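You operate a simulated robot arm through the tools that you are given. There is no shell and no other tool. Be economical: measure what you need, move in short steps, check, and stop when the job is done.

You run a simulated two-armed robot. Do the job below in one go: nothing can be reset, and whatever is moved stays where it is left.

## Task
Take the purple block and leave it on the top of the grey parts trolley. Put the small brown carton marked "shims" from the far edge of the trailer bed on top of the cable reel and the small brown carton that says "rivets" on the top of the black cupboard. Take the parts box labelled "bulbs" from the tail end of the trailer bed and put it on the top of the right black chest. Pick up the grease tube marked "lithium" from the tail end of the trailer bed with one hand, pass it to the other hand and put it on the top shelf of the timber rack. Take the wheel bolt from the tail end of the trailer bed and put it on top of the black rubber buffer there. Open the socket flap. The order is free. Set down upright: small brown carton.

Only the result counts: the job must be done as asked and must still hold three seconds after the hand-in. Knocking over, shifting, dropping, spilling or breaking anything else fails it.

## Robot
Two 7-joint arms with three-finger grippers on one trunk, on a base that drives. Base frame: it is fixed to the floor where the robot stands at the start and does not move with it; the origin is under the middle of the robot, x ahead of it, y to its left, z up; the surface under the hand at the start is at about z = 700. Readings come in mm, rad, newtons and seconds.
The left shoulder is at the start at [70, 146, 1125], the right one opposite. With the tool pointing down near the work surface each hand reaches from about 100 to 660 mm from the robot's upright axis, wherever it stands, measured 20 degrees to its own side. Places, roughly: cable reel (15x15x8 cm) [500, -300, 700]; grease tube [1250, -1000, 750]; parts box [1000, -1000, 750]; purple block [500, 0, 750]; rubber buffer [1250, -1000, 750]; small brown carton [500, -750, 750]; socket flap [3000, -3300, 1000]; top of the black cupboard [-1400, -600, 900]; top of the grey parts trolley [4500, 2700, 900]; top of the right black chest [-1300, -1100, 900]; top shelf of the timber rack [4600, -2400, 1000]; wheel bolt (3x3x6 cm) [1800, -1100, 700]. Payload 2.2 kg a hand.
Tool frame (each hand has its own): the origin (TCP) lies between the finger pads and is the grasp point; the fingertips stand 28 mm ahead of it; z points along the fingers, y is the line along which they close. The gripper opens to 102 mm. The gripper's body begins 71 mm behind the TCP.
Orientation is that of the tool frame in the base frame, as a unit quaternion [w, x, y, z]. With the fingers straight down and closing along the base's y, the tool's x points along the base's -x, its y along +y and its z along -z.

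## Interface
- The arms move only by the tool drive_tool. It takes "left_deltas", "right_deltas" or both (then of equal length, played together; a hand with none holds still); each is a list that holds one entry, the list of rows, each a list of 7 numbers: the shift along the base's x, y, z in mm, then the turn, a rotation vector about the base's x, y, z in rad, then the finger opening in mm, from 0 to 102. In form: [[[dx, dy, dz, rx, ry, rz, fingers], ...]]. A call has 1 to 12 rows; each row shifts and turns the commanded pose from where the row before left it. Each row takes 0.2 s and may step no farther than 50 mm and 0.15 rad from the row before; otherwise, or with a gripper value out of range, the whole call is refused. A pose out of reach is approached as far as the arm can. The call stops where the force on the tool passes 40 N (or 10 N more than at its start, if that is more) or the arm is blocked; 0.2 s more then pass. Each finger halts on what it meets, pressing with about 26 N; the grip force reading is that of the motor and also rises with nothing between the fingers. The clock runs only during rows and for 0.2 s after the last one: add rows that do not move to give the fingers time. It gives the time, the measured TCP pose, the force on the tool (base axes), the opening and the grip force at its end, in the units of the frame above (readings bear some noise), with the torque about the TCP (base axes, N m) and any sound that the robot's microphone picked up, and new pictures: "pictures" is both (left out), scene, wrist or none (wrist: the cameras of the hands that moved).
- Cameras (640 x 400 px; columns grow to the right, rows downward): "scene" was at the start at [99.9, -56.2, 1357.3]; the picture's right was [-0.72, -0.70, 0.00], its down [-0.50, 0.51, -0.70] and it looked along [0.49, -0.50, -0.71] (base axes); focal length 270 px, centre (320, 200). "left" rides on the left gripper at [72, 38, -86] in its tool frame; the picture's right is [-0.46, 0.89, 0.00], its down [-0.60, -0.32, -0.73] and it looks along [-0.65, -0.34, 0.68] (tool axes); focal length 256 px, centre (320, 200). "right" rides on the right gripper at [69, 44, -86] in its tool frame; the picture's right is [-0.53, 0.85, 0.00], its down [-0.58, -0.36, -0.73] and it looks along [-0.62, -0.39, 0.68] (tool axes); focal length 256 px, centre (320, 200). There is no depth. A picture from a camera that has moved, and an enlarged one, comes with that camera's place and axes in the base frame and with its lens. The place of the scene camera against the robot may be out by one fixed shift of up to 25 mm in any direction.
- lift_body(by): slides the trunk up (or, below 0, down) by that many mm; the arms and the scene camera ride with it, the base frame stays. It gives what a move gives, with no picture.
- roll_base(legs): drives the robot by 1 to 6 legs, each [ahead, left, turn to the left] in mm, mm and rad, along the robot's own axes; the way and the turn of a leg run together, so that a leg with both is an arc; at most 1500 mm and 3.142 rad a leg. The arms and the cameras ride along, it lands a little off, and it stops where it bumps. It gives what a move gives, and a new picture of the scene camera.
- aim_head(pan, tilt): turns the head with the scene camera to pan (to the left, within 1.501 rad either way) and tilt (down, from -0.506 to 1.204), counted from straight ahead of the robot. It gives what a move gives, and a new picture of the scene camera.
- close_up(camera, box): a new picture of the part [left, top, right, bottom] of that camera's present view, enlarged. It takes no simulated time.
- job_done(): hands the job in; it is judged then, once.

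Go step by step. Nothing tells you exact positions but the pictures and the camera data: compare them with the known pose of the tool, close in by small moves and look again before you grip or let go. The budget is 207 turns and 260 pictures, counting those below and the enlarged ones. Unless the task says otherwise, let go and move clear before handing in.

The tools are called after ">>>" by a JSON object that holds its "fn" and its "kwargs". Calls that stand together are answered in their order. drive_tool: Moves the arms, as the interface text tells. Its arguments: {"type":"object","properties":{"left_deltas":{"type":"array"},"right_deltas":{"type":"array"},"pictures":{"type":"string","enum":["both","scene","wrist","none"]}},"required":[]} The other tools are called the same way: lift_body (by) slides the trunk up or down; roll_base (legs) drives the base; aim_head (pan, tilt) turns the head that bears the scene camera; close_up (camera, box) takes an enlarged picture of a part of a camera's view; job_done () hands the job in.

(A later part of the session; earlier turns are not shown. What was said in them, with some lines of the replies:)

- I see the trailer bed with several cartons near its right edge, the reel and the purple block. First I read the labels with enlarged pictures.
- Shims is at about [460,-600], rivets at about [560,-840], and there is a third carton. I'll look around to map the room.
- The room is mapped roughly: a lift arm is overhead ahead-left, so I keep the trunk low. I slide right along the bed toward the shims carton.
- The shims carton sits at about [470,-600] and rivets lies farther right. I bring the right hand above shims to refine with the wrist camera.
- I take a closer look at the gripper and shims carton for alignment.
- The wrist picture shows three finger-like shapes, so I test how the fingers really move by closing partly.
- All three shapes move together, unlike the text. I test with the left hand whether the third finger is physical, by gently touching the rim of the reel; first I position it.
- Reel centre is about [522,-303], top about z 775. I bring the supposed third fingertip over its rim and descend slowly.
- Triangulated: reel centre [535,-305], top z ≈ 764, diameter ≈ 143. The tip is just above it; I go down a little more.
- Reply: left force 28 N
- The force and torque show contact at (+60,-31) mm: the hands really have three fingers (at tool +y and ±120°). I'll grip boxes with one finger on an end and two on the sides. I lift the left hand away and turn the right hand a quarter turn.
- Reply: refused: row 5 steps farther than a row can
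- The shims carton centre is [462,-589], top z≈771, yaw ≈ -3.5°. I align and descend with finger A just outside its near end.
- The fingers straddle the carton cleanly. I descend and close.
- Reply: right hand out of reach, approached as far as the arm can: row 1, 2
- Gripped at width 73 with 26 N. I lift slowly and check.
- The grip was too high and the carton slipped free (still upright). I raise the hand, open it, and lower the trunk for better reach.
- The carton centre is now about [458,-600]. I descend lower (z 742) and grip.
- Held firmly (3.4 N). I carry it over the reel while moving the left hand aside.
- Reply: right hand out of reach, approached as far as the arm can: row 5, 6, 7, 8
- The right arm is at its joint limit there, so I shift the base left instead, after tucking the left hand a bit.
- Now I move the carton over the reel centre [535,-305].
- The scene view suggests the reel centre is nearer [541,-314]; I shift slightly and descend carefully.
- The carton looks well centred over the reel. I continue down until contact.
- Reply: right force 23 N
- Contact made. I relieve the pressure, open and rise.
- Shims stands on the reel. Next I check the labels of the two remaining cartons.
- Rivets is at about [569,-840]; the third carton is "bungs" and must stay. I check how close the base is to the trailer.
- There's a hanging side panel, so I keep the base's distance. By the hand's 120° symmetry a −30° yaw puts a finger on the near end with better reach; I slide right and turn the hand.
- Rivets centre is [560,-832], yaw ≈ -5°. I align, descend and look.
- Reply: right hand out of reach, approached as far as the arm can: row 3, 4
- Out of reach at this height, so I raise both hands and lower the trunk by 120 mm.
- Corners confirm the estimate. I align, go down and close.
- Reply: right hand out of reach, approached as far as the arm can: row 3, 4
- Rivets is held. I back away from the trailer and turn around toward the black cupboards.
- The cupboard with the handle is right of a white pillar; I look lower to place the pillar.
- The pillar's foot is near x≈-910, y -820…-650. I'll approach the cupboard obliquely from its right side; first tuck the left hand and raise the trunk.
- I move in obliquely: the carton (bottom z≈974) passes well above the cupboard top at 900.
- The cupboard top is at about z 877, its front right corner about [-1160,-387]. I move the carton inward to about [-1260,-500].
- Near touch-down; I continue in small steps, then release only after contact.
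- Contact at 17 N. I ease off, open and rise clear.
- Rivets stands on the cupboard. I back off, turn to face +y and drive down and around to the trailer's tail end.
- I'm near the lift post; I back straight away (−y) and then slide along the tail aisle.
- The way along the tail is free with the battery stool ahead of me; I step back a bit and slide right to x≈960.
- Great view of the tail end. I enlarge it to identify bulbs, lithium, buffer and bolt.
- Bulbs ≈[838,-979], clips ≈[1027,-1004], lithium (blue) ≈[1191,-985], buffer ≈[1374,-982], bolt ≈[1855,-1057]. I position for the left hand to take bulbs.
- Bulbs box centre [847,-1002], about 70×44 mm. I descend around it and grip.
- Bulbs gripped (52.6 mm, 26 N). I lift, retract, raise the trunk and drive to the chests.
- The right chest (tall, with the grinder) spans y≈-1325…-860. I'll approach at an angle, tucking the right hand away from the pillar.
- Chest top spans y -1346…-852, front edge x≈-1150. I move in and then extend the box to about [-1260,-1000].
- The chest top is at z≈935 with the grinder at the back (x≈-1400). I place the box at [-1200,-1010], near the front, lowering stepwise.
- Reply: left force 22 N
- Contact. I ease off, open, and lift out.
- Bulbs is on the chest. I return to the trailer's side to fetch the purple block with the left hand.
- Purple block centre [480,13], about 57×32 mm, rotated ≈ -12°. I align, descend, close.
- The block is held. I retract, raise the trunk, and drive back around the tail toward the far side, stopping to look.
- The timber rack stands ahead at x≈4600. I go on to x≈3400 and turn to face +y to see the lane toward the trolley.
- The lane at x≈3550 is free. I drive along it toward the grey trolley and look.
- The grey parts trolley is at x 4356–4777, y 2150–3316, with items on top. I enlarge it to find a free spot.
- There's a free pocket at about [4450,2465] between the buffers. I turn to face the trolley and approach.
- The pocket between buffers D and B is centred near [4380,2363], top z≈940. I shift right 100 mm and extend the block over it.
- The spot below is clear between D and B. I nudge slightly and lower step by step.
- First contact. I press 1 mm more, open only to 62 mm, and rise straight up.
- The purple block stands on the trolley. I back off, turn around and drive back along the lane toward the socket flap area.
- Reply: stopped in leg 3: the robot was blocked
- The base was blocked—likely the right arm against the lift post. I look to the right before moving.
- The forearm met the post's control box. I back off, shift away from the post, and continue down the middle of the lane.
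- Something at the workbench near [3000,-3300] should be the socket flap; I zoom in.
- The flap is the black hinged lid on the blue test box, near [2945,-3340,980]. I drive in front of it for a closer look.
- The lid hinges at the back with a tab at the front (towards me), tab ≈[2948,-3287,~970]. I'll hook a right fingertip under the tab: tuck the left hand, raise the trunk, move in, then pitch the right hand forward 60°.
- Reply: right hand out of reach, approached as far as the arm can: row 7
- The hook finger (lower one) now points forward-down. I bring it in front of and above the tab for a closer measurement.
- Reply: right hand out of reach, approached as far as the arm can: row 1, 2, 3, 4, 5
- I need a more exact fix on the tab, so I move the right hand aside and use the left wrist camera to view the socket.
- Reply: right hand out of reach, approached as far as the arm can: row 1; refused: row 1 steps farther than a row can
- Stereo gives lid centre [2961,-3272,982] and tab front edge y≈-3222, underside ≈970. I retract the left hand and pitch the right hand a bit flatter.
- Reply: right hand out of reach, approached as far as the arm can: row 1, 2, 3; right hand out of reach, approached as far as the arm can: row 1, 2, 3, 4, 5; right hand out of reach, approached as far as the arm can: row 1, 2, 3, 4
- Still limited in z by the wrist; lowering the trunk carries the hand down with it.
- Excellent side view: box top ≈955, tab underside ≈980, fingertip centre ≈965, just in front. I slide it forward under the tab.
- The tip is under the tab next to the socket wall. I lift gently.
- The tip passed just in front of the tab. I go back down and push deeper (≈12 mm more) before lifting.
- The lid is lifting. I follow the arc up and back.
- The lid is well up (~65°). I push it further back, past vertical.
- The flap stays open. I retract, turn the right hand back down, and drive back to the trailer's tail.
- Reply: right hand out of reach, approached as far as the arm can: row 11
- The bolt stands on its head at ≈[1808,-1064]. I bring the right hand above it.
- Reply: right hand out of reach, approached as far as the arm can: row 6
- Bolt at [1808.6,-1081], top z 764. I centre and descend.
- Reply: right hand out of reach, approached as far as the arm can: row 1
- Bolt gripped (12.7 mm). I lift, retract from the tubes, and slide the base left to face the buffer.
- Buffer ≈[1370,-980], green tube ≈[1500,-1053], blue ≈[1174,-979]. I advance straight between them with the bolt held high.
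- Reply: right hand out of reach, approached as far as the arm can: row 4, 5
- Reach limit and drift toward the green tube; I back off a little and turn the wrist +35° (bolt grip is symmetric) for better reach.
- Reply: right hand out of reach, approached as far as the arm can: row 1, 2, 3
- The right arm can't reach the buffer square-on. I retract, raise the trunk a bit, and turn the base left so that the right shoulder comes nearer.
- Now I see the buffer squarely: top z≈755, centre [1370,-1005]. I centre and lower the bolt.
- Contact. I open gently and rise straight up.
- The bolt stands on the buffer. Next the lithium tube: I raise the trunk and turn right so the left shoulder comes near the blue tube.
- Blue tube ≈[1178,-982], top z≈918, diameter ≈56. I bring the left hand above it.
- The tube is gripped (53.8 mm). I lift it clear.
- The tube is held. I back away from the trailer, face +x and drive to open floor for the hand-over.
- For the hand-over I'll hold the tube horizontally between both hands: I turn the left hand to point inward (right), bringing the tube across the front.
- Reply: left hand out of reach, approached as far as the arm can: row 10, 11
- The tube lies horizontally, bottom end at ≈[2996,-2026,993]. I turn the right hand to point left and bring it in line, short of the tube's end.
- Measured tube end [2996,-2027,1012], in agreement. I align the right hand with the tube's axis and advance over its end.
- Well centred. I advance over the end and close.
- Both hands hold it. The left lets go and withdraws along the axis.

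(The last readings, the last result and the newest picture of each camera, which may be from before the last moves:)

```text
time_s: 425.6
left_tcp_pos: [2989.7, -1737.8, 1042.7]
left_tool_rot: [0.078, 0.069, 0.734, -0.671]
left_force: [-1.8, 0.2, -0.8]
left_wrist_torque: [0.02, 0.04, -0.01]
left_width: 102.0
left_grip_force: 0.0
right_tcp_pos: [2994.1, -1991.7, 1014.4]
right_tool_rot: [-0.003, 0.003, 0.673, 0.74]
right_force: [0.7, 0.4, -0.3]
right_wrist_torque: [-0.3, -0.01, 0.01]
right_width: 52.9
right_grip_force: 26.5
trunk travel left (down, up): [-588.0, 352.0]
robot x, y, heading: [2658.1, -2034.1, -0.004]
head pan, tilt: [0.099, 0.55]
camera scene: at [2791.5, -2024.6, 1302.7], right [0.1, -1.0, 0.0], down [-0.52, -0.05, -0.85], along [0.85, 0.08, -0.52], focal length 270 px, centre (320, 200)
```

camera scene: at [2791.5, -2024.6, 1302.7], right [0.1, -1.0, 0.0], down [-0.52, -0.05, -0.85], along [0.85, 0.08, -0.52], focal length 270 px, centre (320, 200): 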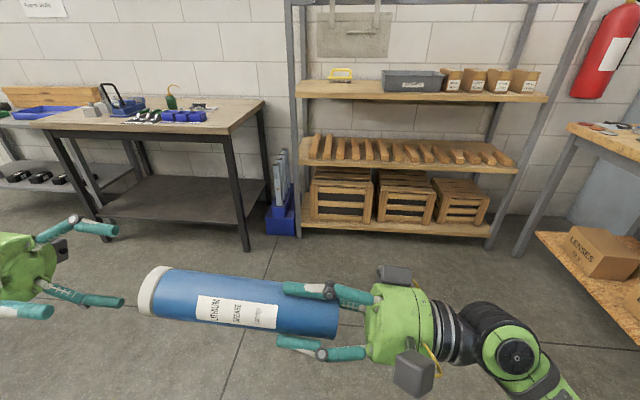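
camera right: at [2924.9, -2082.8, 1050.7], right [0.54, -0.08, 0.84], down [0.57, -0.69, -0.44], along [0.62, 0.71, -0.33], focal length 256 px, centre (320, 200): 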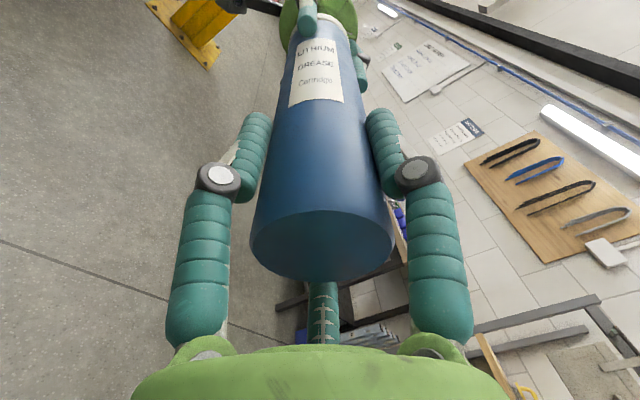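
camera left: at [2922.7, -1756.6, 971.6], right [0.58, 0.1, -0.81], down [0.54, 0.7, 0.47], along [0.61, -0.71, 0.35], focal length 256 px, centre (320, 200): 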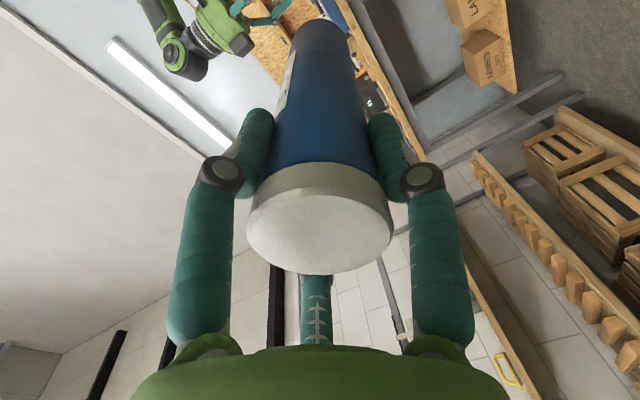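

Hand-over done. I turn both hands back to pointing down, then drive up to the rack.

>>> {"fn": "drive_tool", "kwargs": {"left_deltas": [[[-5, 10, 0, 0.139, 0, 0, 102], [-5, 10, 0, 0.139, 0, 0, 102], [-5, 10, 0, 0.139, 0, 0, 102], [-5, 5, 0, 0.139, 0, 0, 102], [-5, 0, 0, 0.139, 0, 0, 102], [-5, 0, 0, 0.139, 0, 0, 102], [-5, 0, 0, 0.139, 0, 0, 102], [-5, 0, 0, 0.139, 0, 0, 102], [-5, 0, 0, 0.139, 0, 0, 102], [-5, 0, 0, 0.139, 0, 0, 102], [-5, 0, 0, 0.08, 0, 0, 102], [0, 0, 0, 0, 0, 0, 102]]], "right_deltas": [[[0, -20, 2, -0.139, 0, 0, 40], [0, -20, 2, -0.139, 0, 0, 40], [0, -20, 2, -0.139, 0, 0, 40], [0, -20, 2, -0.139, 0, 0, 40], [0, -20, 2, -0.139, 0, 0, 40], [0, -20, 2, -0.139, 0, 0, 40], [0, -20, 2, -0.139, 0, 0, 40], [0, -20, 2, -0.139, 0, 0, 40], [0, -20, 0, -0.139, 0, 0, 40], [0, -20, 0, -0.139, 0, 0, 40], [0, -20, 0, -0.139, 0, 0, 40], [0, -20, 0, -0.139, 0, 0, 40]]], "pictures": "scene"}}

>>> {"fn": "roll_base", "kwargs": {"legs": [[600, 0, 0]]}}

>>> {"fn": "aim_head", "kwargs": {"pan": -0.05, "tilt": 0.05}}

```text
time_s: 428.2
left_tcp_pos: [2938.1, -1705.8, 1040.5]
left_tool_rot: [0.014, 0.11, 0.993, -0.043]
left_force: [0.4, -0.2, 0.1]
left_wrist_torque: [0.0, 0.01, -0.02]
left_width: 102.3
left_grip_force: 0.0
left hand out of reach, approached as far as the arm can: row 10
right_tcp_pos: [2992.8, -2233.0, 1030.3]
right_tool_rot: [0.0, 0.004, 1.0, -0.002]
right_force: [-0.9, 0.4, 0.0]
right_wrist_torque: [-0.01, 0.02, 0.01]
right_width: 53.0
right_grip_force: 25.9
trunk travel left (down, up): [-588.0, 352.0]
robot x, y, heading: [2660.7, -2033.3, 0.001]
head pan, tilt: [0.099, 0.55]
camera scene: at [2790.6, -2025.6, 1302.8], right [0.1, -1.0, 0.0], down [-0.52, -0.05, -0.85], along [0.85, 0.08, -0.52], focal length 270 px, centre (320, 200)
```

scene: 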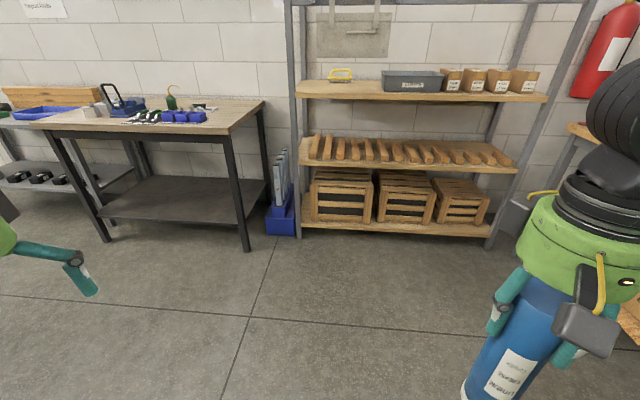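

```text
time_s: 431.6
left_tcp_pos: [3532.7, -1714.9, 1040.7]
left_tool_rot: [0.015, 0.117, 0.992, -0.044]
left_force: [-1.4, -0.1, -0.4]
left_wrist_torque: [0.0, 0.03, 0.01]
left_width: 102.4
left_grip_force: 0.1
right_tcp_pos: [3582.2, -2243.4, 1030.7]
right_tool_rot: [0.001, 0.01, 1.0, -0.001]
right_force: [0.4, -0.1, 0.4]
right_wrist_torque: [0.04, 0.01, -0.01]
right_width: 53.2
right_grip_force: 26.3
trunk travel left (down, up): [-588.0, 352.0]
robot x, y, heading: [3251.5, -2042.1, -0.023]
head pan, tilt: [0.099, 0.55]
camera scene: at [3381.8, -2033.7, 1302.8], right [0.08, -1.0, 0.0], down [-0.52, -0.04, -0.85], along [0.85, 0.07, -0.52], focal length 270 px, centre (320, 200)
```

scene: 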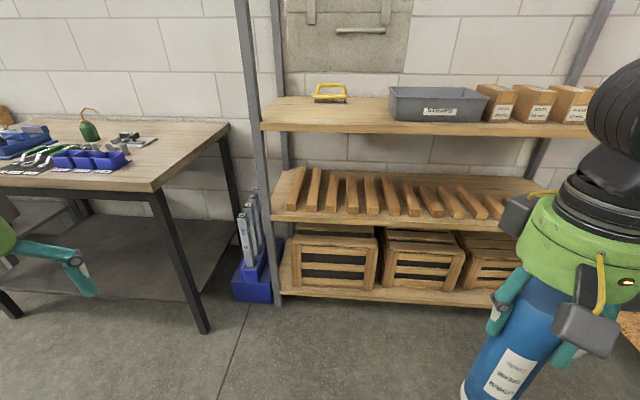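

```text
time_s: 432.5
left_tcp_pos: [3533.6, -1716.3, 1040.6]
left_tool_rot: [0.015, 0.117, 0.992, -0.043]
left_force: [0.4, 0.0, 0.4]
left_wrist_torque: [-0.02, -0.01, 0.01]
left_width: 102.0
left_grip_force: 0.0
right_tcp_pos: [3581.6, -2244.1, 1030.1]
right_tool_rot: [0.0, 0.01, 1.0, -0.001]
right_force: [-0.4, 0.9, -0.5]
right_wrist_torque: [-0.04, -0.01, -0.01]
right_width: 52.8
right_grip_force: 26.2
trunk travel left (down, up): [-588.0, 352.0]
robot x, y, heading: [3246.3, -2039.7, -0.017]
head pan, tilt: [-0.051, 0.051]
camera scene: at [3383.3, -2047.2, 1348.8], right [-0.07, -1.0, 0.0], down [-0.05, 0.0, -1.0], along [1.0, -0.07, -0.05], focal length 270 px, centre (320, 200)
```

scene: 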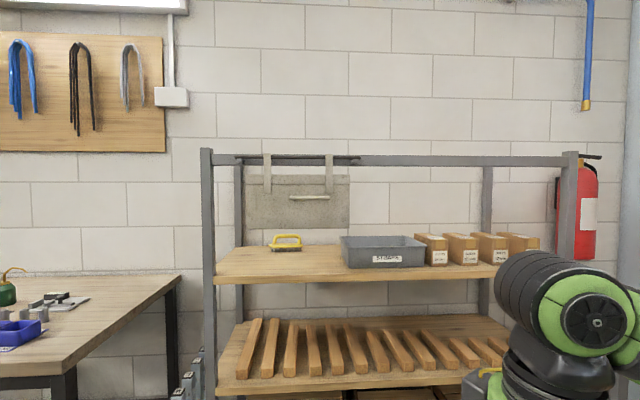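

The rack's front beam with a hanging bag leaves only a ~190 mm slot over the top shelf, so I must slide the tube in horizontally, pointing forward. I lower the trunk and pitch the right hand to horizontal.

>>> {"fn": "lift_body", "kwargs": {"by": -230}}

>>> {"fn": "drive_tool", "kwargs": {"right_deltas": [[[0, 0, 30, 0, 0, 0.131, 40], [0, 0, 30, 0, 0, 0.131, 40], [0, 0, 30, 0, 0, 0.131, 40], [0, 0, 30, 0, 0, 0.131, 40], [5, 0, 25, 0, -0.14, 0, 40], [5, 0, 25, 0, -0.14, 0, 40], [5, 0, 25, 0, -0.14, 0, 40], [5, 0, 20, 0, -0.14, 0, 40], [5, 0, 20, 0, -0.14, 0, 40], [5, 0, 20, 0, -0.14, 0, 40], [5, 0, 20, 0, -0.14, 0, 40], [5, 0, 20, 0, -0.14, 0, 40]]], "pictures": "none"}}

>>> {"fn": "drive_tool", "kwargs": {"right_deltas": [[[0, 0, 0, 0, -0.14, 0, 40], [0, 0, 0, 0, -0.14, 0, 40], [0, 0, 0, 0, -0.1, 0, 40], [0, 0, 0, 0, 0, 0, 40]]], "pictures": "scene"}}

```text
time_s: 434.9
left_tcp_pos: [3532.9, -1715.6, 809.3]
left_tool_rot: [0.015, 0.117, 0.992, -0.044]
left_force: [-0.3, 0.4, -0.4]
left_wrist_torque: [0.01, -0.04, -0.01]
left_width: 102.0
left_grip_force: 0.0
right_tcp_pos: [3580.8, -2244.2, 800.0]
right_tool_rot: [0.001, 0.011, 1.0, -0.001]
right_force: [0.2, 0.4, -0.2]
right_wrist_torque: [-0.03, 0.0, -0.01]
right_width: 52.8
right_grip_force: 25.8
trunk travel left (down, up): [-358.0, 582.0]
robot x, y, heading: [3250.3, -2039.5, -0.019]
head pan, tilt: [-0.051, 0.051]
```

```text
time_s: 437.5
left_tcp_pos: [3533.3, -1715.2, 810.6]
left_tool_rot: [0.014, 0.117, 0.992, -0.045]
left_force: [-0.7, 0.2, 0.0]
left_wrist_torque: [0.02, -0.01, -0.04]
left_width: 102.0
left_grip_force: 0.0
right_tcp_pos: [3621.9, -2243.0, 1094.4]
right_tool_rot: [0.515, -0.21, 0.82, -0.134]
right_force: [0.0, 0.4, -4.5]
right_wrist_torque: [0.0, 0.28, 0.05]
right_width: 53.0
right_grip_force: 26.3
trunk travel left (down, up): [-358.0, 582.0]
robot x, y, heading: [3249.0, -2045.2, -0.016]
head pan, tilt: [-0.051, 0.051]
```

```text
time_s: 438.5
left_tcp_pos: [3532.8, -1715.2, 810.3]
left_tool_rot: [0.015, 0.116, 0.992, -0.044]
left_force: [-0.1, 0.2, 0.5]
left_wrist_torque: [-0.01, -0.02, -0.01]
left_width: 102.1
left_grip_force: 0.1
right_tcp_pos: [3621.6, -2243.6, 1094.0]
right_tool_rot: [0.661, -0.18, 0.708, -0.17]
right_force: [0.4, 0.7, -5.1]
right_wrist_torque: [0.0, 0.37, 0.01]
right_width: 53.0
right_grip_force: 26.2
trunk travel left (down, up): [-358.0, 582.0]
robot x, y, heading: [3248.1, -2046.7, -0.016]
head pan, tilt: [-0.051, 0.051]
camera scene: at [3383.3, -2047.1, 1118.9], right [-0.07, -1.0, 0.0], down [-0.05, 0.0, -1.0], along [1.0, -0.07, -0.05], focal length 270 px, centre (320, 200)
```

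scene: 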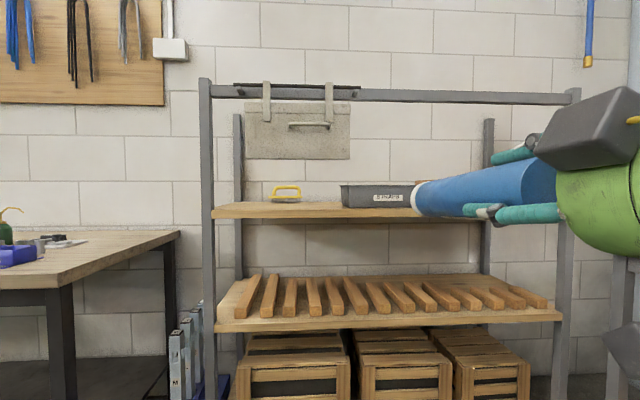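

The hand is now horizontal with the tube pointing forward. Shelf top ≈1038, bag bottom ≈1207. I tuck the left hand, raise the tube slightly, and drive toward the slot.

>>> {"fn": "drive_tool", "kwargs": {"right_deltas": [[[15, 12, 6, 0, 0, 0, 40], [15, 12, 6, 0, 0, 0, 40], [15, 12, 6, 0, 0, 0, 40], [15, 10, 6, 0, 0, 0, 40]]], "left_deltas": [[[-25, -38, 0, 0, 0, 0, 102], [-25, -38, 0, 0, 0, 0, 102], [-25, -38, 0, 0, 0, 0, 102], [-25, -36, 0, 0, 0, 0, 102]]], "pictures": "none"}}

>>> {"fn": "roll_base", "kwargs": {"legs": [[440, 85, 0.016]]}}

```text
time_s: 439.5
left_tcp_pos: [3435.7, -1868.9, 815.2]
left_tool_rot: [0.013, 0.117, 0.992, -0.043]
left_force: [5.0, 3.3, 0.4]
left_wrist_torque: [-0.05, 0.14, -0.09]
left_width: 99.0
left_grip_force: 0.0
left hand out of reach, approached as far as the arm can: row 4
right_tcp_pos: [3682.7, -2200.7, 1117.5]
right_tool_rot: [0.66, -0.181, 0.709, -0.172]
right_force: [-0.3, -0.4, -4.4]
right_wrist_torque: [0.01, 0.32, -0.02]
right_width: 53.0
right_grip_force: 26.1
trunk travel left (down, up): [-358.0, 582.0]
robot x, y, heading: [3247.0, -2040.4, -0.015]
head pan, tilt: [-0.051, 0.051]
```

```text
time_s: 442.2
left_tcp_pos: [3875.1, -1780.6, 815.3]
left_tool_rot: [0.015, 0.107, 0.993, -0.044]
left_force: [6.0, -1.2, 1.0]
left_wrist_torque: [-0.04, 0.19, 0.09]
left_width: 99.2
left_grip_force: 0.1
right_tcp_pos: [4129.8, -2109.4, 1117.3]
right_tool_rot: [0.662, -0.189, 0.707, -0.163]
right_force: [0.4, -1.1, -4.7]
right_wrist_torque: [0.01, 0.33, -0.01]
right_width: 53.2
right_grip_force: 26.0
trunk travel left (down, up): [-358.0, 582.0]
robot x, y, heading: [3694.5, -1962.0, 0.003]
head pan, tilt: [-0.051, 0.051]
camera scene: at [3826.9, -1962.9, 1118.8], right [-0.05, -1.0, 0.0], down [-0.05, 0.0, -1.0], along [1.0, -0.05, -0.05], focal length 270 px, centre (320, 200)
```

scene: 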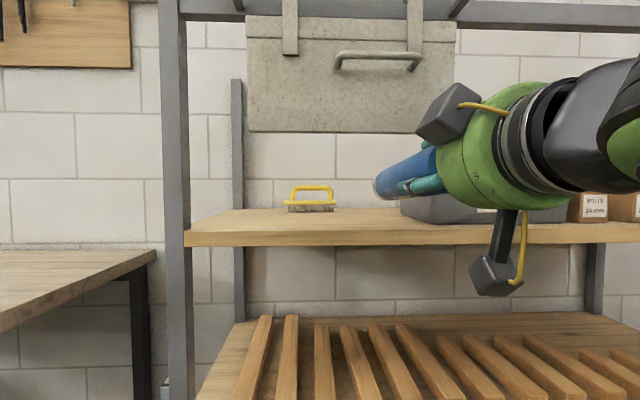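

The tube lines up below the bag and left of the grey box. I ease the left hand off a light contact and drive the tube into the slot.

>>> {"fn": "drive_tool", "kwargs": {"left_deltas": [[[12, 15, 0, 0, 0, 0, 102], [10, 10, 0, 0, 0, 0, 102]]], "pictures": "none"}}

>>> {"fn": "roll_base", "kwargs": {"legs": [[235, 0, 0]]}}

>>> {"fn": "close_up", "kwargs": {"camera": "right", "box": [0, 0, 640, 400]}}

```text
time_s: 442.8
left_tcp_pos: [3898.3, -1756.1, 815.0]
left_tool_rot: [0.015, 0.107, 0.993, -0.044]
left_force: [-0.2, 0.8, -0.2]
left_wrist_torque: [-0.03, 0.0, -0.01]
left_width: 101.8
left_grip_force: 0.1
right_tcp_pos: [4127.9, -2107.9, 1117.4]
right_tool_rot: [0.661, -0.189, 0.707, -0.164]
right_force: [0.5, -0.3, -4.1]
right_wrist_torque: [0.04, 0.32, -0.01]
right_width: 52.7
right_grip_force: 25.5
trunk travel left (down, up): [-358.0, 582.0]
robot x, y, heading: [3690.8, -1959.4, 0.005]
head pan, tilt: [-0.051, 0.051]
```

```text
time_s: 444.6
left_tcp_pos: [4134.5, -1757.5, 814.3]
left_tool_rot: [0.014, 0.107, 0.993, -0.044]
left_force: [0.8, -0.7, 0.1]
left_wrist_torque: [0.01, -0.01, 0.03]
left_width: 102.2
left_grip_force: 0.1
right_tcp_pos: [4365.0, -2108.4, 1116.8]
right_tool_rot: [0.662, -0.189, 0.707, -0.163]
right_force: [1.0, -0.2, -4.5]
right_wrist_torque: [0.02, 0.33, -0.01]
right_width: 53.0
right_grip_force: 26.5
trunk travel left (down, up): [-358.0, 582.0]
robot x, y, heading: [3926.6, -1962.6, 0.003]
head pan, tilt: [-0.051, 0.051]
camera scene: at [4063.1, -1962.6, 1118.7], right [-0.05, -1.0, 0.0], down [-0.05, 0.0, -1.0], along [1.0, -0.05, -0.05], focal length 270 px, centre (320, 200)
```

scene: 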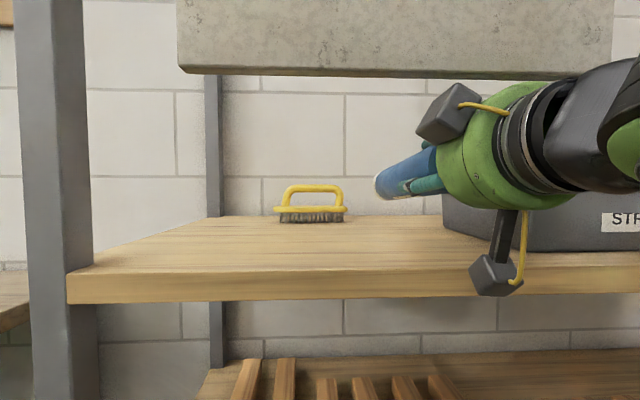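

```text
1.00 times, centred on (320, 200) of right (not enlarged: the box is as wide or as high as the picture)
camera zoom: at [4271.9, -2105.9, 1042.4], right [-0.01, 1.0, 0.06], down [-0.68, -0.05, 0.73], along [0.73, -0.03, 0.68], focal length 256 px, centre (320, 200)
```

zoom: 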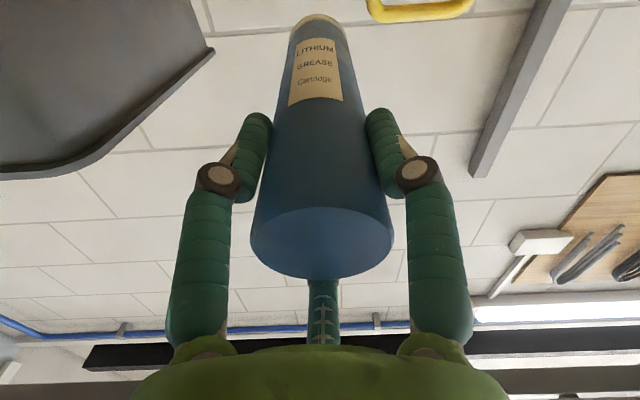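

Shelf front edge x≈4335, top z≈1034. I level the tube, advance 25 mm so its rear end is over the shelf, and lower.

>>> {"fn": "drive_tool", "kwargs": {"right_deltas": [[[12, 0, 0, 0, -0.07, 0, 40], [13, 0, 0, 0, 0, 0, 40], [0, 0, -12, 0, 0, 0, 40], [0, 0, -12, 0, 0, 0, 40], [0, 0, -10, 0, 0, 0, 40], [0, 0, -6, 0, 0, 0, 40], [0, 0, 0, 0, 0, 0, 40]]], "pictures": "scene"}}

```text
time_s: 446.2
left_tcp_pos: [4135.5, -1757.9, 814.8]
left_tool_rot: [0.015, 0.108, 0.993, -0.044]
left_force: [0.0, -0.7, 0.7]
left_wrist_torque: [0.05, -0.02, -0.03]
left_width: 101.9
left_grip_force: 0.1
right_tcp_pos: [4388.4, -2108.8, 1076.8]
right_tool_rot: [0.686, -0.182, 0.683, -0.172]
right_force: [0.7, 0.2, -4.8]
right_wrist_torque: [0.0, 0.33, -0.01]
right_width: 53.0
right_grip_force: 26.0
trunk travel left (down, up): [-358.0, 582.0]
robot x, y, heading: [3926.2, -1959.6, 0.001]
head pan, tilt: [-0.051, 0.051]
camera scene: at [4062.6, -1962.6, 1118.8], right [-0.05, -1.0, 0.0], down [-0.05, 0.0, -1.0], along [1.0, -0.05, -0.05], focal length 270 px, centre (320, 200)
```

scene: 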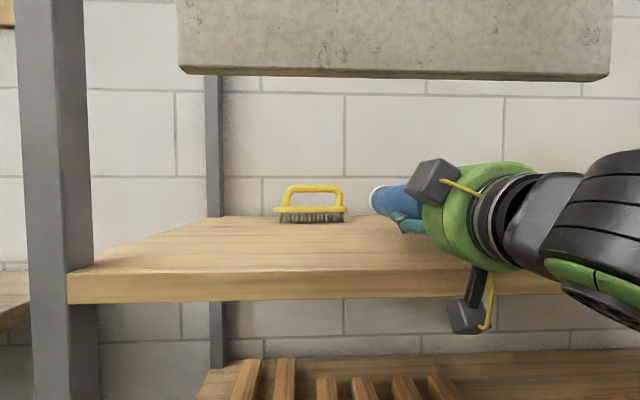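

Close to the surface. I lower in small steps until contact.

>>> {"fn": "drive_tool", "kwargs": {"right_deltas": [[[0, 0, -4, 0, 0, 0, 40], [0, 0, -4, 0, 0, 0, 40], [0, 0, -3, 0, 0, 0, 40], [0, 0, 0, 0, 0, 0, 40]]], "pictures": "none"}}

```text
time_s: 447.2
left_tcp_pos: [4134.7, -1756.2, 815.5]
left_tool_rot: [0.014, 0.108, 0.993, -0.043]
left_force: [-0.4, 0.3, -1.0]
left_wrist_torque: [0.02, -0.04, 0.01]
left_width: 102.1
left_grip_force: 0.2
right_tcp_pos: [4388.1, -2108.3, 1066.1]
right_tool_rot: [0.686, -0.182, 0.683, -0.171]
right_force: [-0.2, 0.4, -4.2]
right_wrist_torque: [-0.01, 0.31, -0.03]
right_width: 52.9
right_grip_force: 26.0
trunk travel left (down, up): [-358.0, 582.0]
robot x, y, heading: [3925.2, -1965.6, 0.006]
head pan, tilt: [-0.051, 0.051]
```

>>> {"fn": "drive_tool", "kwargs": {"right_deltas": [[[0, 0, -3, 0, 0, 0, 40], [0, 0, -3, 0, 0, 0, 40], [0, 0, 0, 0, 0, 0, 40]]], "pictures": "none"}}

```text
time_s: 448.0
left_tcp_pos: [4134.8, -1758.0, 816.6]
left_tool_rot: [0.014, 0.108, 0.993, -0.044]
left_force: [0.1, 0.5, 0.2]
left_wrist_torque: [-0.02, 0.01, 0.0]
left_width: 102.1
left_grip_force: 0.0
right_tcp_pos: [4387.9, -2108.9, 1061.0]
right_tool_rot: [0.686, -0.183, 0.683, -0.17]
right_force: [0.3, -0.7, -5.0]
right_wrist_torque: [0.01, 0.33, 0.0]
right_width: 53.2
right_grip_force: 25.6
trunk travel left (down, up): [-358.0, 582.0]
robot x, y, heading: [3929.2, -1964.7, 0.006]
head pan, tilt: [-0.051, 0.051]
```

>>> {"fn": "drive_tool", "kwargs": {"right_deltas": [[[0, 0, -3, 0, 0, 0, 40], [0, 0, -3, 0, 0, 0, 40], [0, 0, 0, 0, 0, 0, 40]]], "pictures": "none"}}

>>> {"fn": "close_up", "kwargs": {"camera": "scene", "box": [330, 150, 530, 340]}}

```text
time_s: 448.8
left_tcp_pos: [4135.0, -1756.4, 814.6]
left_tool_rot: [0.015, 0.108, 0.993, -0.044]
left_force: [0.1, 0.3, -1.2]
left_wrist_torque: [-0.02, 0.05, -0.02]
left_width: 102.4
left_grip_force: 0.2
right_tcp_pos: [4387.9, -2109.4, 1053.4]
right_tool_rot: [0.686, -0.183, 0.684, -0.17]
right_force: [0.7, 0.3, -4.9]
right_wrist_torque: [-0.01, 0.34, -0.06]
right_width: 53.1
right_grip_force: 25.8
trunk travel left (down, up): [-358.0, 582.0]
robot x, y, heading: [3927.8, -1957.5, -0.001]
head pan, tilt: [-0.051, 0.051]
```

```text
2.11 times, centred on (430, 245) of scene
camera zoom: at [4062.6, -1962.7, 1118.8], right [-0.05, -1.0, 0.0], down [-0.05, 0.0, -1.0], along [1.0, -0.05, -0.05], focal length 568 px, centre (88, 105)
```

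zoom: 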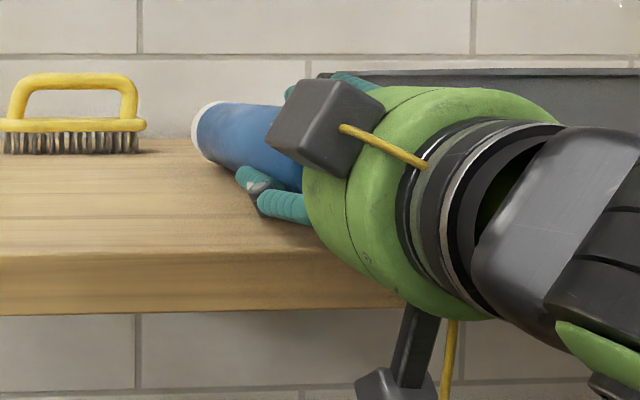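

>>> {"fn": "drive_tool", "kwargs": {"right_deltas": [[[0, 0, -3, 0, 0, 0, 40], [0, 0, -3, 0, 0, 0, 40], [0, 0, 0, 0, 0, 0, 40]]], "pictures": "none"}}

```text
time_s: 449.6
left_tcp_pos: [4135.1, -1756.7, 815.3]
left_tool_rot: [0.014, 0.108, 0.993, -0.044]
left_force: [0.6, 1.1, -1.0]
left_wrist_torque: [0.01, -0.01, 0.01]
left_width: 102.0
left_grip_force: 0.0
right_tcp_pos: [4388.2, -2108.9, 1050.2]
right_tool_rot: [0.688, -0.183, 0.682, -0.17]
right_force: [1.5, 0.2, 1.8]
right_wrist_torque: [0.03, -0.76, 0.01]
right_width: 53.2
right_grip_force: 25.7
trunk travel left (down, up): [-358.0, 582.0]
robot x, y, heading: [3928.6, -1956.1, -0.001]
head pan, tilt: [-0.051, 0.051]
```

The cap touches the shelf and the tube is level. I open just enough, and withdraw straight back.

>>> {"fn": "drive_tool", "kwargs": {"right_deltas": [[[0, 0, 0, 0, 0, 0, 56], [0, 0, 0, 0, 0, 0, 60], [0, 0, 0, 0, 0, 0, 60], [-8, 0, 0, 0, 0, 0, 60], [-15, 0, 0, 0, 0, 0, 60], [-20, 0, 0, 0, 0, 0, 60], [-30, 0, 0, 0, 0, 0, 60], [-40, 0, 0, 0, 0, 0, 60], [-40, 0, 0, 0, 0, 0, 60]]], "pictures": "scene"}}

```text
time_s: 451.6
left_tcp_pos: [4132.8, -1756.9, 815.9]
left_tool_rot: [0.015, 0.108, 0.993, -0.044]
left_force: [-0.2, 0.5, 0.8]
left_wrist_torque: [0.02, -0.01, 0.01]
left_width: 101.7
left_grip_force: 0.1
right_tcp_pos: [4234.1, -2108.3, 1048.8]
right_tool_rot: [0.687, -0.182, 0.683, -0.171]
right_force: [0.1, 0.2, 0.1]
right_wrist_torque: [0.02, -0.05, 0.01]
right_width: 60.0
right_grip_force: 0.0
trunk travel left (down, up): [-358.0, 582.0]
robot x, y, heading: [3928.2, -1961.6, 0.002]
head pan, tilt: [-0.051, 0.051]
camera scene: at [4060.9, -1962.4, 1119.0], right [-0.05, -1.0, 0.0], down [-0.05, 0.0, -1.0], along [1.0, -0.05, -0.05], focal length 270 px, centre (320, 200)
```

scene: 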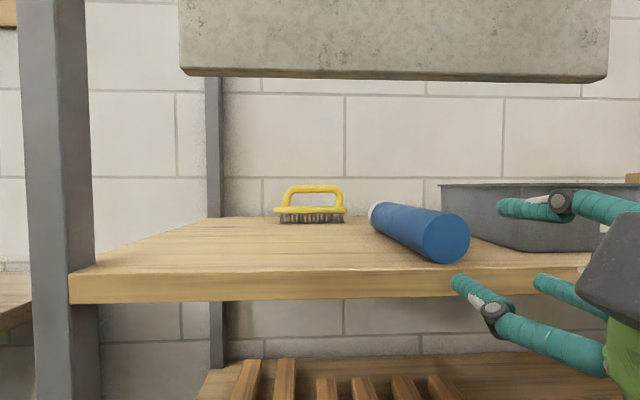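

The tube lies on the shelf. I back the hand off and check that it stays still.

>>> {"fn": "drive_tool", "kwargs": {"right_deltas": [[[-40, 0, 0, 0, 0, 0, 60], [-30, 0, 0, 0, 0, 0, 60], [0, 0, 0, 0, 0, 0, 60], [0, 0, 0, 0, 0, 0, 60], [0, 0, 0, 0, 0, 0, 60], [0, 0, 0, 0, 0, 0, 60], [0, 0, 0, 0, 0, 0, 60], [0, 0, 0, 0, 0, 0, 60], [0, 0, 0, 0, 0, 0, 60], [0, 0, 0, 0, 0, 0, 60]]], "pictures": "scene"}}

```text
time_s: 452.2
left_tcp_pos: [4135.1, -1756.4, 816.6]
left_tool_rot: [0.015, 0.108, 0.993, -0.044]
left_force: [0.1, 0.0, 0.1]
left_wrist_torque: [-0.02, -0.01, 0.0]
left_width: 102.0
left_grip_force: 0.1
right_tcp_pos: [4172.9, -2115.4, 1045.3]
right_tool_rot: [0.677, -0.175, 0.692, -0.176]
right_force: [11.8, 4.1, 2.0]
right_wrist_torque: [0.05, 0.52, -1.16]
right_width: 60.3
right_grip_force: 0.0
trunk travel left (down, up): [-358.0, 582.0]
robot x, y, heading: [3929.3, -1961.7, -0.001]
head pan, tilt: [-0.051, 0.051]
stopped in row 3 (right hand): the force on the tool passed its limit at 67 N (the readings are from after the stop); the commanded pose is now the measured one
camera scene: at [4062.6, -1964.7, 1118.3], right [-0.07, -1.0, 0.0], down [-0.06, 0.0, -1.0], along [1.0, -0.07, -0.06], focal length 270 px, centre (320, 200)
```

scene: 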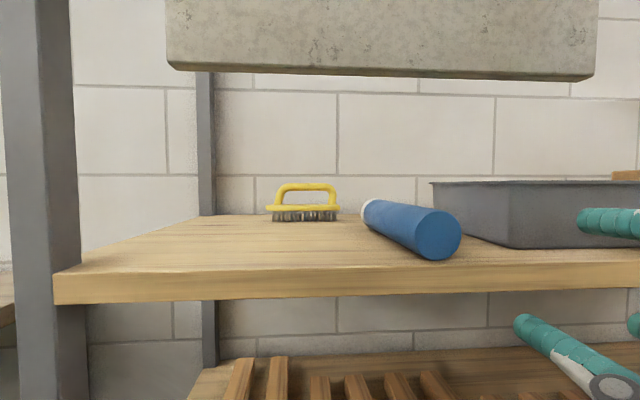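

The hand only touched my own body while retracting; the tube hasn't moved. I ease forward slightly, back the base away and take a last look.

>>> {"fn": "drive_tool", "kwargs": {"right_deltas": [[[15, 0, 0, 0, 0, 0, 60], [10, 0, 0, 0, 0, 0, 60], [0, 0, 0, 0, 0, 0, 60]]], "pictures": "none"}}

>>> {"fn": "roll_base", "kwargs": {"legs": [[-500, 0, 0]]}}

>>> {"fn": "close_up", "kwargs": {"camera": "scene", "box": [220, 100, 520, 300]}}

```text
time_s: 453.0
left_tcp_pos: [4134.1, -1755.7, 815.4]
left_tool_rot: [0.015, 0.108, 0.993, -0.044]
left_force: [-0.6, -0.4, -0.6]
left_wrist_torque: [-0.02, 0.02, 0.04]
left_width: 102.1
left_grip_force: 0.0
right_tcp_pos: [4197.7, -2114.2, 1045.7]
right_tool_rot: [0.679, -0.175, 0.691, -0.175]
right_force: [0.6, 0.7, 0.0]
right_wrist_torque: [0.01, 0.02, 0.03]
right_width: 59.9
right_grip_force: 0.0
trunk travel left (down, up): [-358.0, 582.0]
robot x, y, heading: [3928.7, -1963.8, 0.003]
head pan, tilt: [-0.051, 0.051]
```

```text
time_s: 456.0
left_tcp_pos: [3633.7, -1758.0, 816.0]
left_tool_rot: [0.016, 0.104, 0.993, -0.044]
left_force: [-0.2, -0.1, 0.3]
left_wrist_torque: [0.0, 0.01, 0.01]
left_width: 102.2
left_grip_force: 0.1
right_tcp_pos: [3699.5, -2114.4, 1046.2]
right_tool_rot: [0.679, -0.176, 0.691, -0.175]
right_force: [-0.4, 0.4, -0.1]
right_wrist_torque: [0.02, -0.02, 0.0]
right_width: 59.8
right_grip_force: 0.0
trunk travel left (down, up): [-358.0, 582.0]
robot x, y, heading: [3428.1, -1965.4, 0.007]
head pan, tilt: [-0.051, 0.051]
camera scene: at [3562.2, -1964.0, 1119.0], right [-0.04, -1.0, 0.0], down [-0.05, 0.0, -1.0], along [1.0, -0.04, -0.05], focal length 270 px, centre (320, 200)
```

scene: 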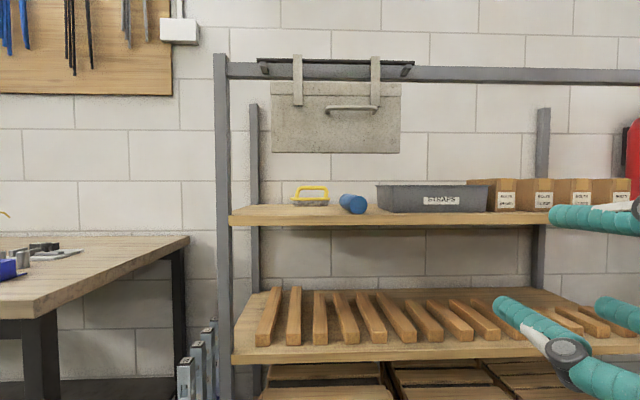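

```text
2.00 times, centred on (370, 200) of scene
camera zoom: at [3562.2, -1964.0, 1119.0], right [-0.04, -1.0, 0.0], down [-0.05, 0.0, -1.0], along [1.0, -0.04, -0.05], focal length 540 px, centre (220, 200)
```

zoom: 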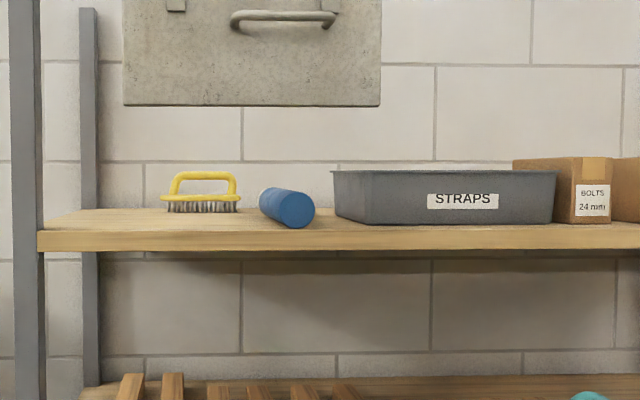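

The tube rests quietly on the top shelf. I quickly confirm that the flap is still open.

>>> {"fn": "aim_head", "kwargs": {"pan": -1.5, "tilt": 0.15}}

>>> {"fn": "close_up", "kwargs": {"camera": "scene", "box": [320, 150, 480, 250]}}

```text
time_s: 457.5
left_tcp_pos: [3634.5, -1757.9, 815.2]
left_tool_rot: [0.014, 0.104, 0.994, -0.043]
left_force: [-0.1, 0.9, 0.7]
left_wrist_torque: [0.0, -0.01, -0.02]
left_width: 102.0
left_grip_force: 0.0
right_tcp_pos: [3694.6, -2116.5, 1049.5]
right_tool_rot: [0.687, -0.177, 0.684, -0.17]
right_force: [-0.3, -0.7, -0.3]
right_wrist_torque: [-0.03, -0.01, 0.03]
right_width: 60.0
right_grip_force: 0.0
trunk travel left (down, up): [-358.0, 582.0]
robot x, y, heading: [3428.2, -1959.7, 0.011]
head pan, tilt: [-1.499, 0.15]
camera scene: at [3541.2, -2020.3, 1114.4], right [-0.65, -0.76, 0.0], down [-0.08, 0.07, -0.99], along [0.75, -0.65, -0.1], focal length 270 px, centre (320, 200)
```

scene: 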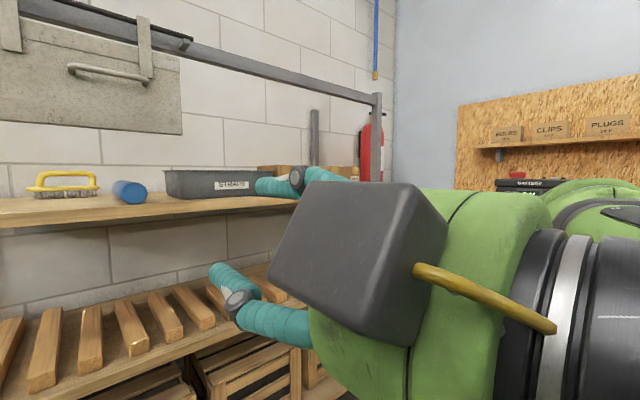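

```text
4.00 times, centred on (400, 200) of scene
camera zoom: at [3541.2, -2020.3, 1114.4], right [-0.65, -0.76, 0.0], down [-0.08, 0.07, -0.99], along [0.75, -0.65, -0.1], focal length 1080 px, centre (0, 200)
```

zoom: 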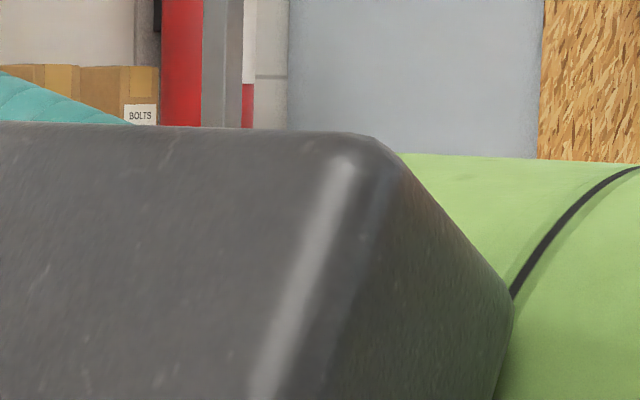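

My view is blocked by the right hand; I recentre the head and turn the base toward the flap for the check.

>>> {"fn": "aim_head", "kwargs": {"pan": 0.2, "tilt": 0.1}}

>>> {"fn": "roll_base", "kwargs": {"legs": [[0, 0, -1.7]]}}

>>> {"fn": "close_up", "kwargs": {"camera": "scene", "box": [240, 150, 480, 270]}}

```text
time_s: 459.3
left_tcp_pos: [3634.4, -1757.5, 816.4]
left_tool_rot: [0.015, 0.105, 0.993, -0.044]
left_force: [0.3, 0.4, -0.4]
left_wrist_torque: [0.01, 0.0, 0.0]
left_width: 102.0
left_grip_force: 0.0
right_tcp_pos: [3699.5, -2116.1, 1046.2]
right_tool_rot: [0.679, -0.177, 0.691, -0.174]
right_force: [0.0, 0.2, -0.6]
right_wrist_torque: [0.04, -0.03, 0.01]
right_width: 59.9
right_grip_force: 0.0
trunk travel left (down, up): [-358.0, 582.0]
robot x, y, heading: [3429.7, -1961.1, 0.009]
head pan, tilt: [0.201, 0.099]
camera scene: at [3561.7, -1941.2, 1114.4], right [0.21, -0.98, 0.0], down [-0.1, -0.02, -0.99], along [0.97, 0.21, -0.1], focal length 270 px, centre (320, 200)
```

scene: 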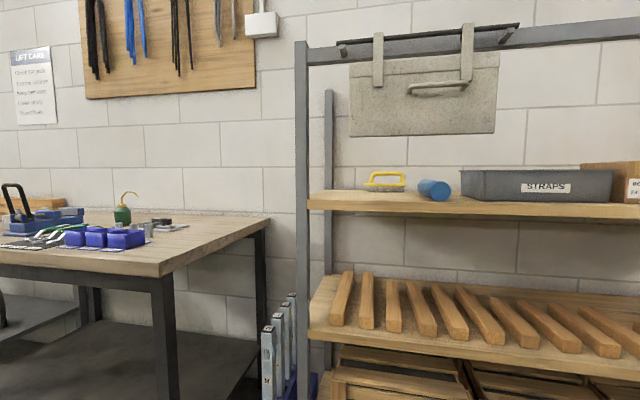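

```text
time_s: 463.8
left_tcp_pos: [3606.5, -2190.7, 814.3]
left_tool_rot: [-0.022, 0.814, 0.579, -0.04]
left_force: [-0.2, 1.4, 0.4]
left_wrist_torque: [0.01, -0.01, 0.01]
left_width: 101.9
left_grip_force: 0.1
right_tcp_pos: [3242.5, -2214.2, 1045.7]
right_tool_rot: [-0.32, -0.401, -0.59, 0.624]
right_force: [0.8, 0.0, 0.1]
right_wrist_torque: [0.02, 0.01, 0.02]
right_width: 60.2
right_grip_force: 0.1
trunk travel left (down, up): [-358.0, 582.0]
robot x, y, heading: [3429.6, -1962.1, -1.688]
head pan, tilt: [0.201, 0.099]
camera scene: at [3423.8, -2102.0, 1114.4], right [-1.0, -0.09, 0.0], down [-0.01, 0.1, -1.0], along [0.09, -0.99, -0.1], focal length 270 px, centre (320, 200)
```

scene: 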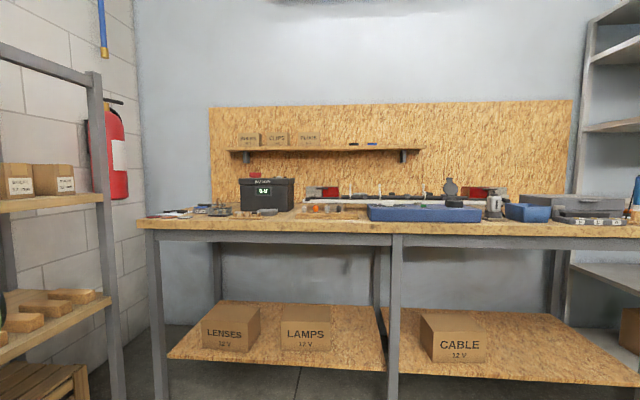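

```text
2.67 times, centred on (360, 210) of scene
camera zoom: at [3423.8, -2102.0, 1114.4], right [-1.0, -0.09, 0.0], down [-0.01, 0.1, -1.0], along [0.09, -0.99, -0.1], focal length 720 px, centre (213, 173)
```

zoom: 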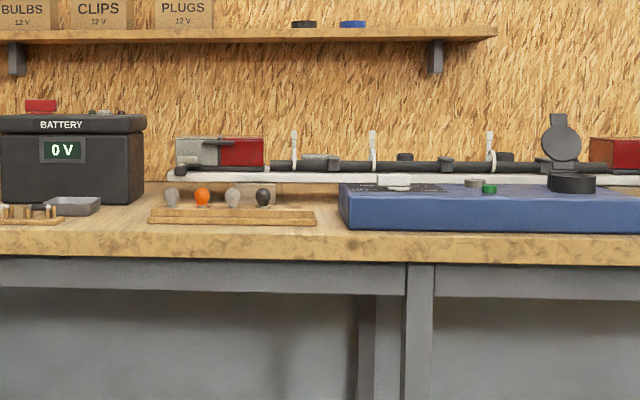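

The flap stands open and both hands are empty and clear of everything, so I hand the job in.

>>> {"fn": "job_done", "kwargs": {}}

```text
The job is handed in.
```

I handed the job in with every item placed and the socket flap open; both hands were empty and clear.

- **Purple block:** it is on top of the grey parts trolley, between buffers D and B.
- **Shims carton:** it stands upright on the cable reel.
- **Rivets carton:** it stands upright on top of the black cupboard.
- **Bulbs box:** it is on top of the right black chest, in front of the bench grinder.
- **Lithium tube:** the left hand picked it up and passed it to the right, which laid it on its side on the top shelf of the timber rack. A bag hanging from the front beam left too little height to stand it up.
- **Wheel bolt:** it stands on its head on the rubber buffer marked C.
- **Socket flap:** it stands open; I looked again just before handing in.

**Bumps along the way:**
- While driving past, the right arm bumped the control box on one of the lift posts. I backed off and saw nothing moved.
- The shims carton slipped out of the first grip and stayed upright on the bed, a few millimetres off; the second grip held.

I did not recheck the items on the trolley, cupboard and chest at the end; they looked fine right after I placed them.
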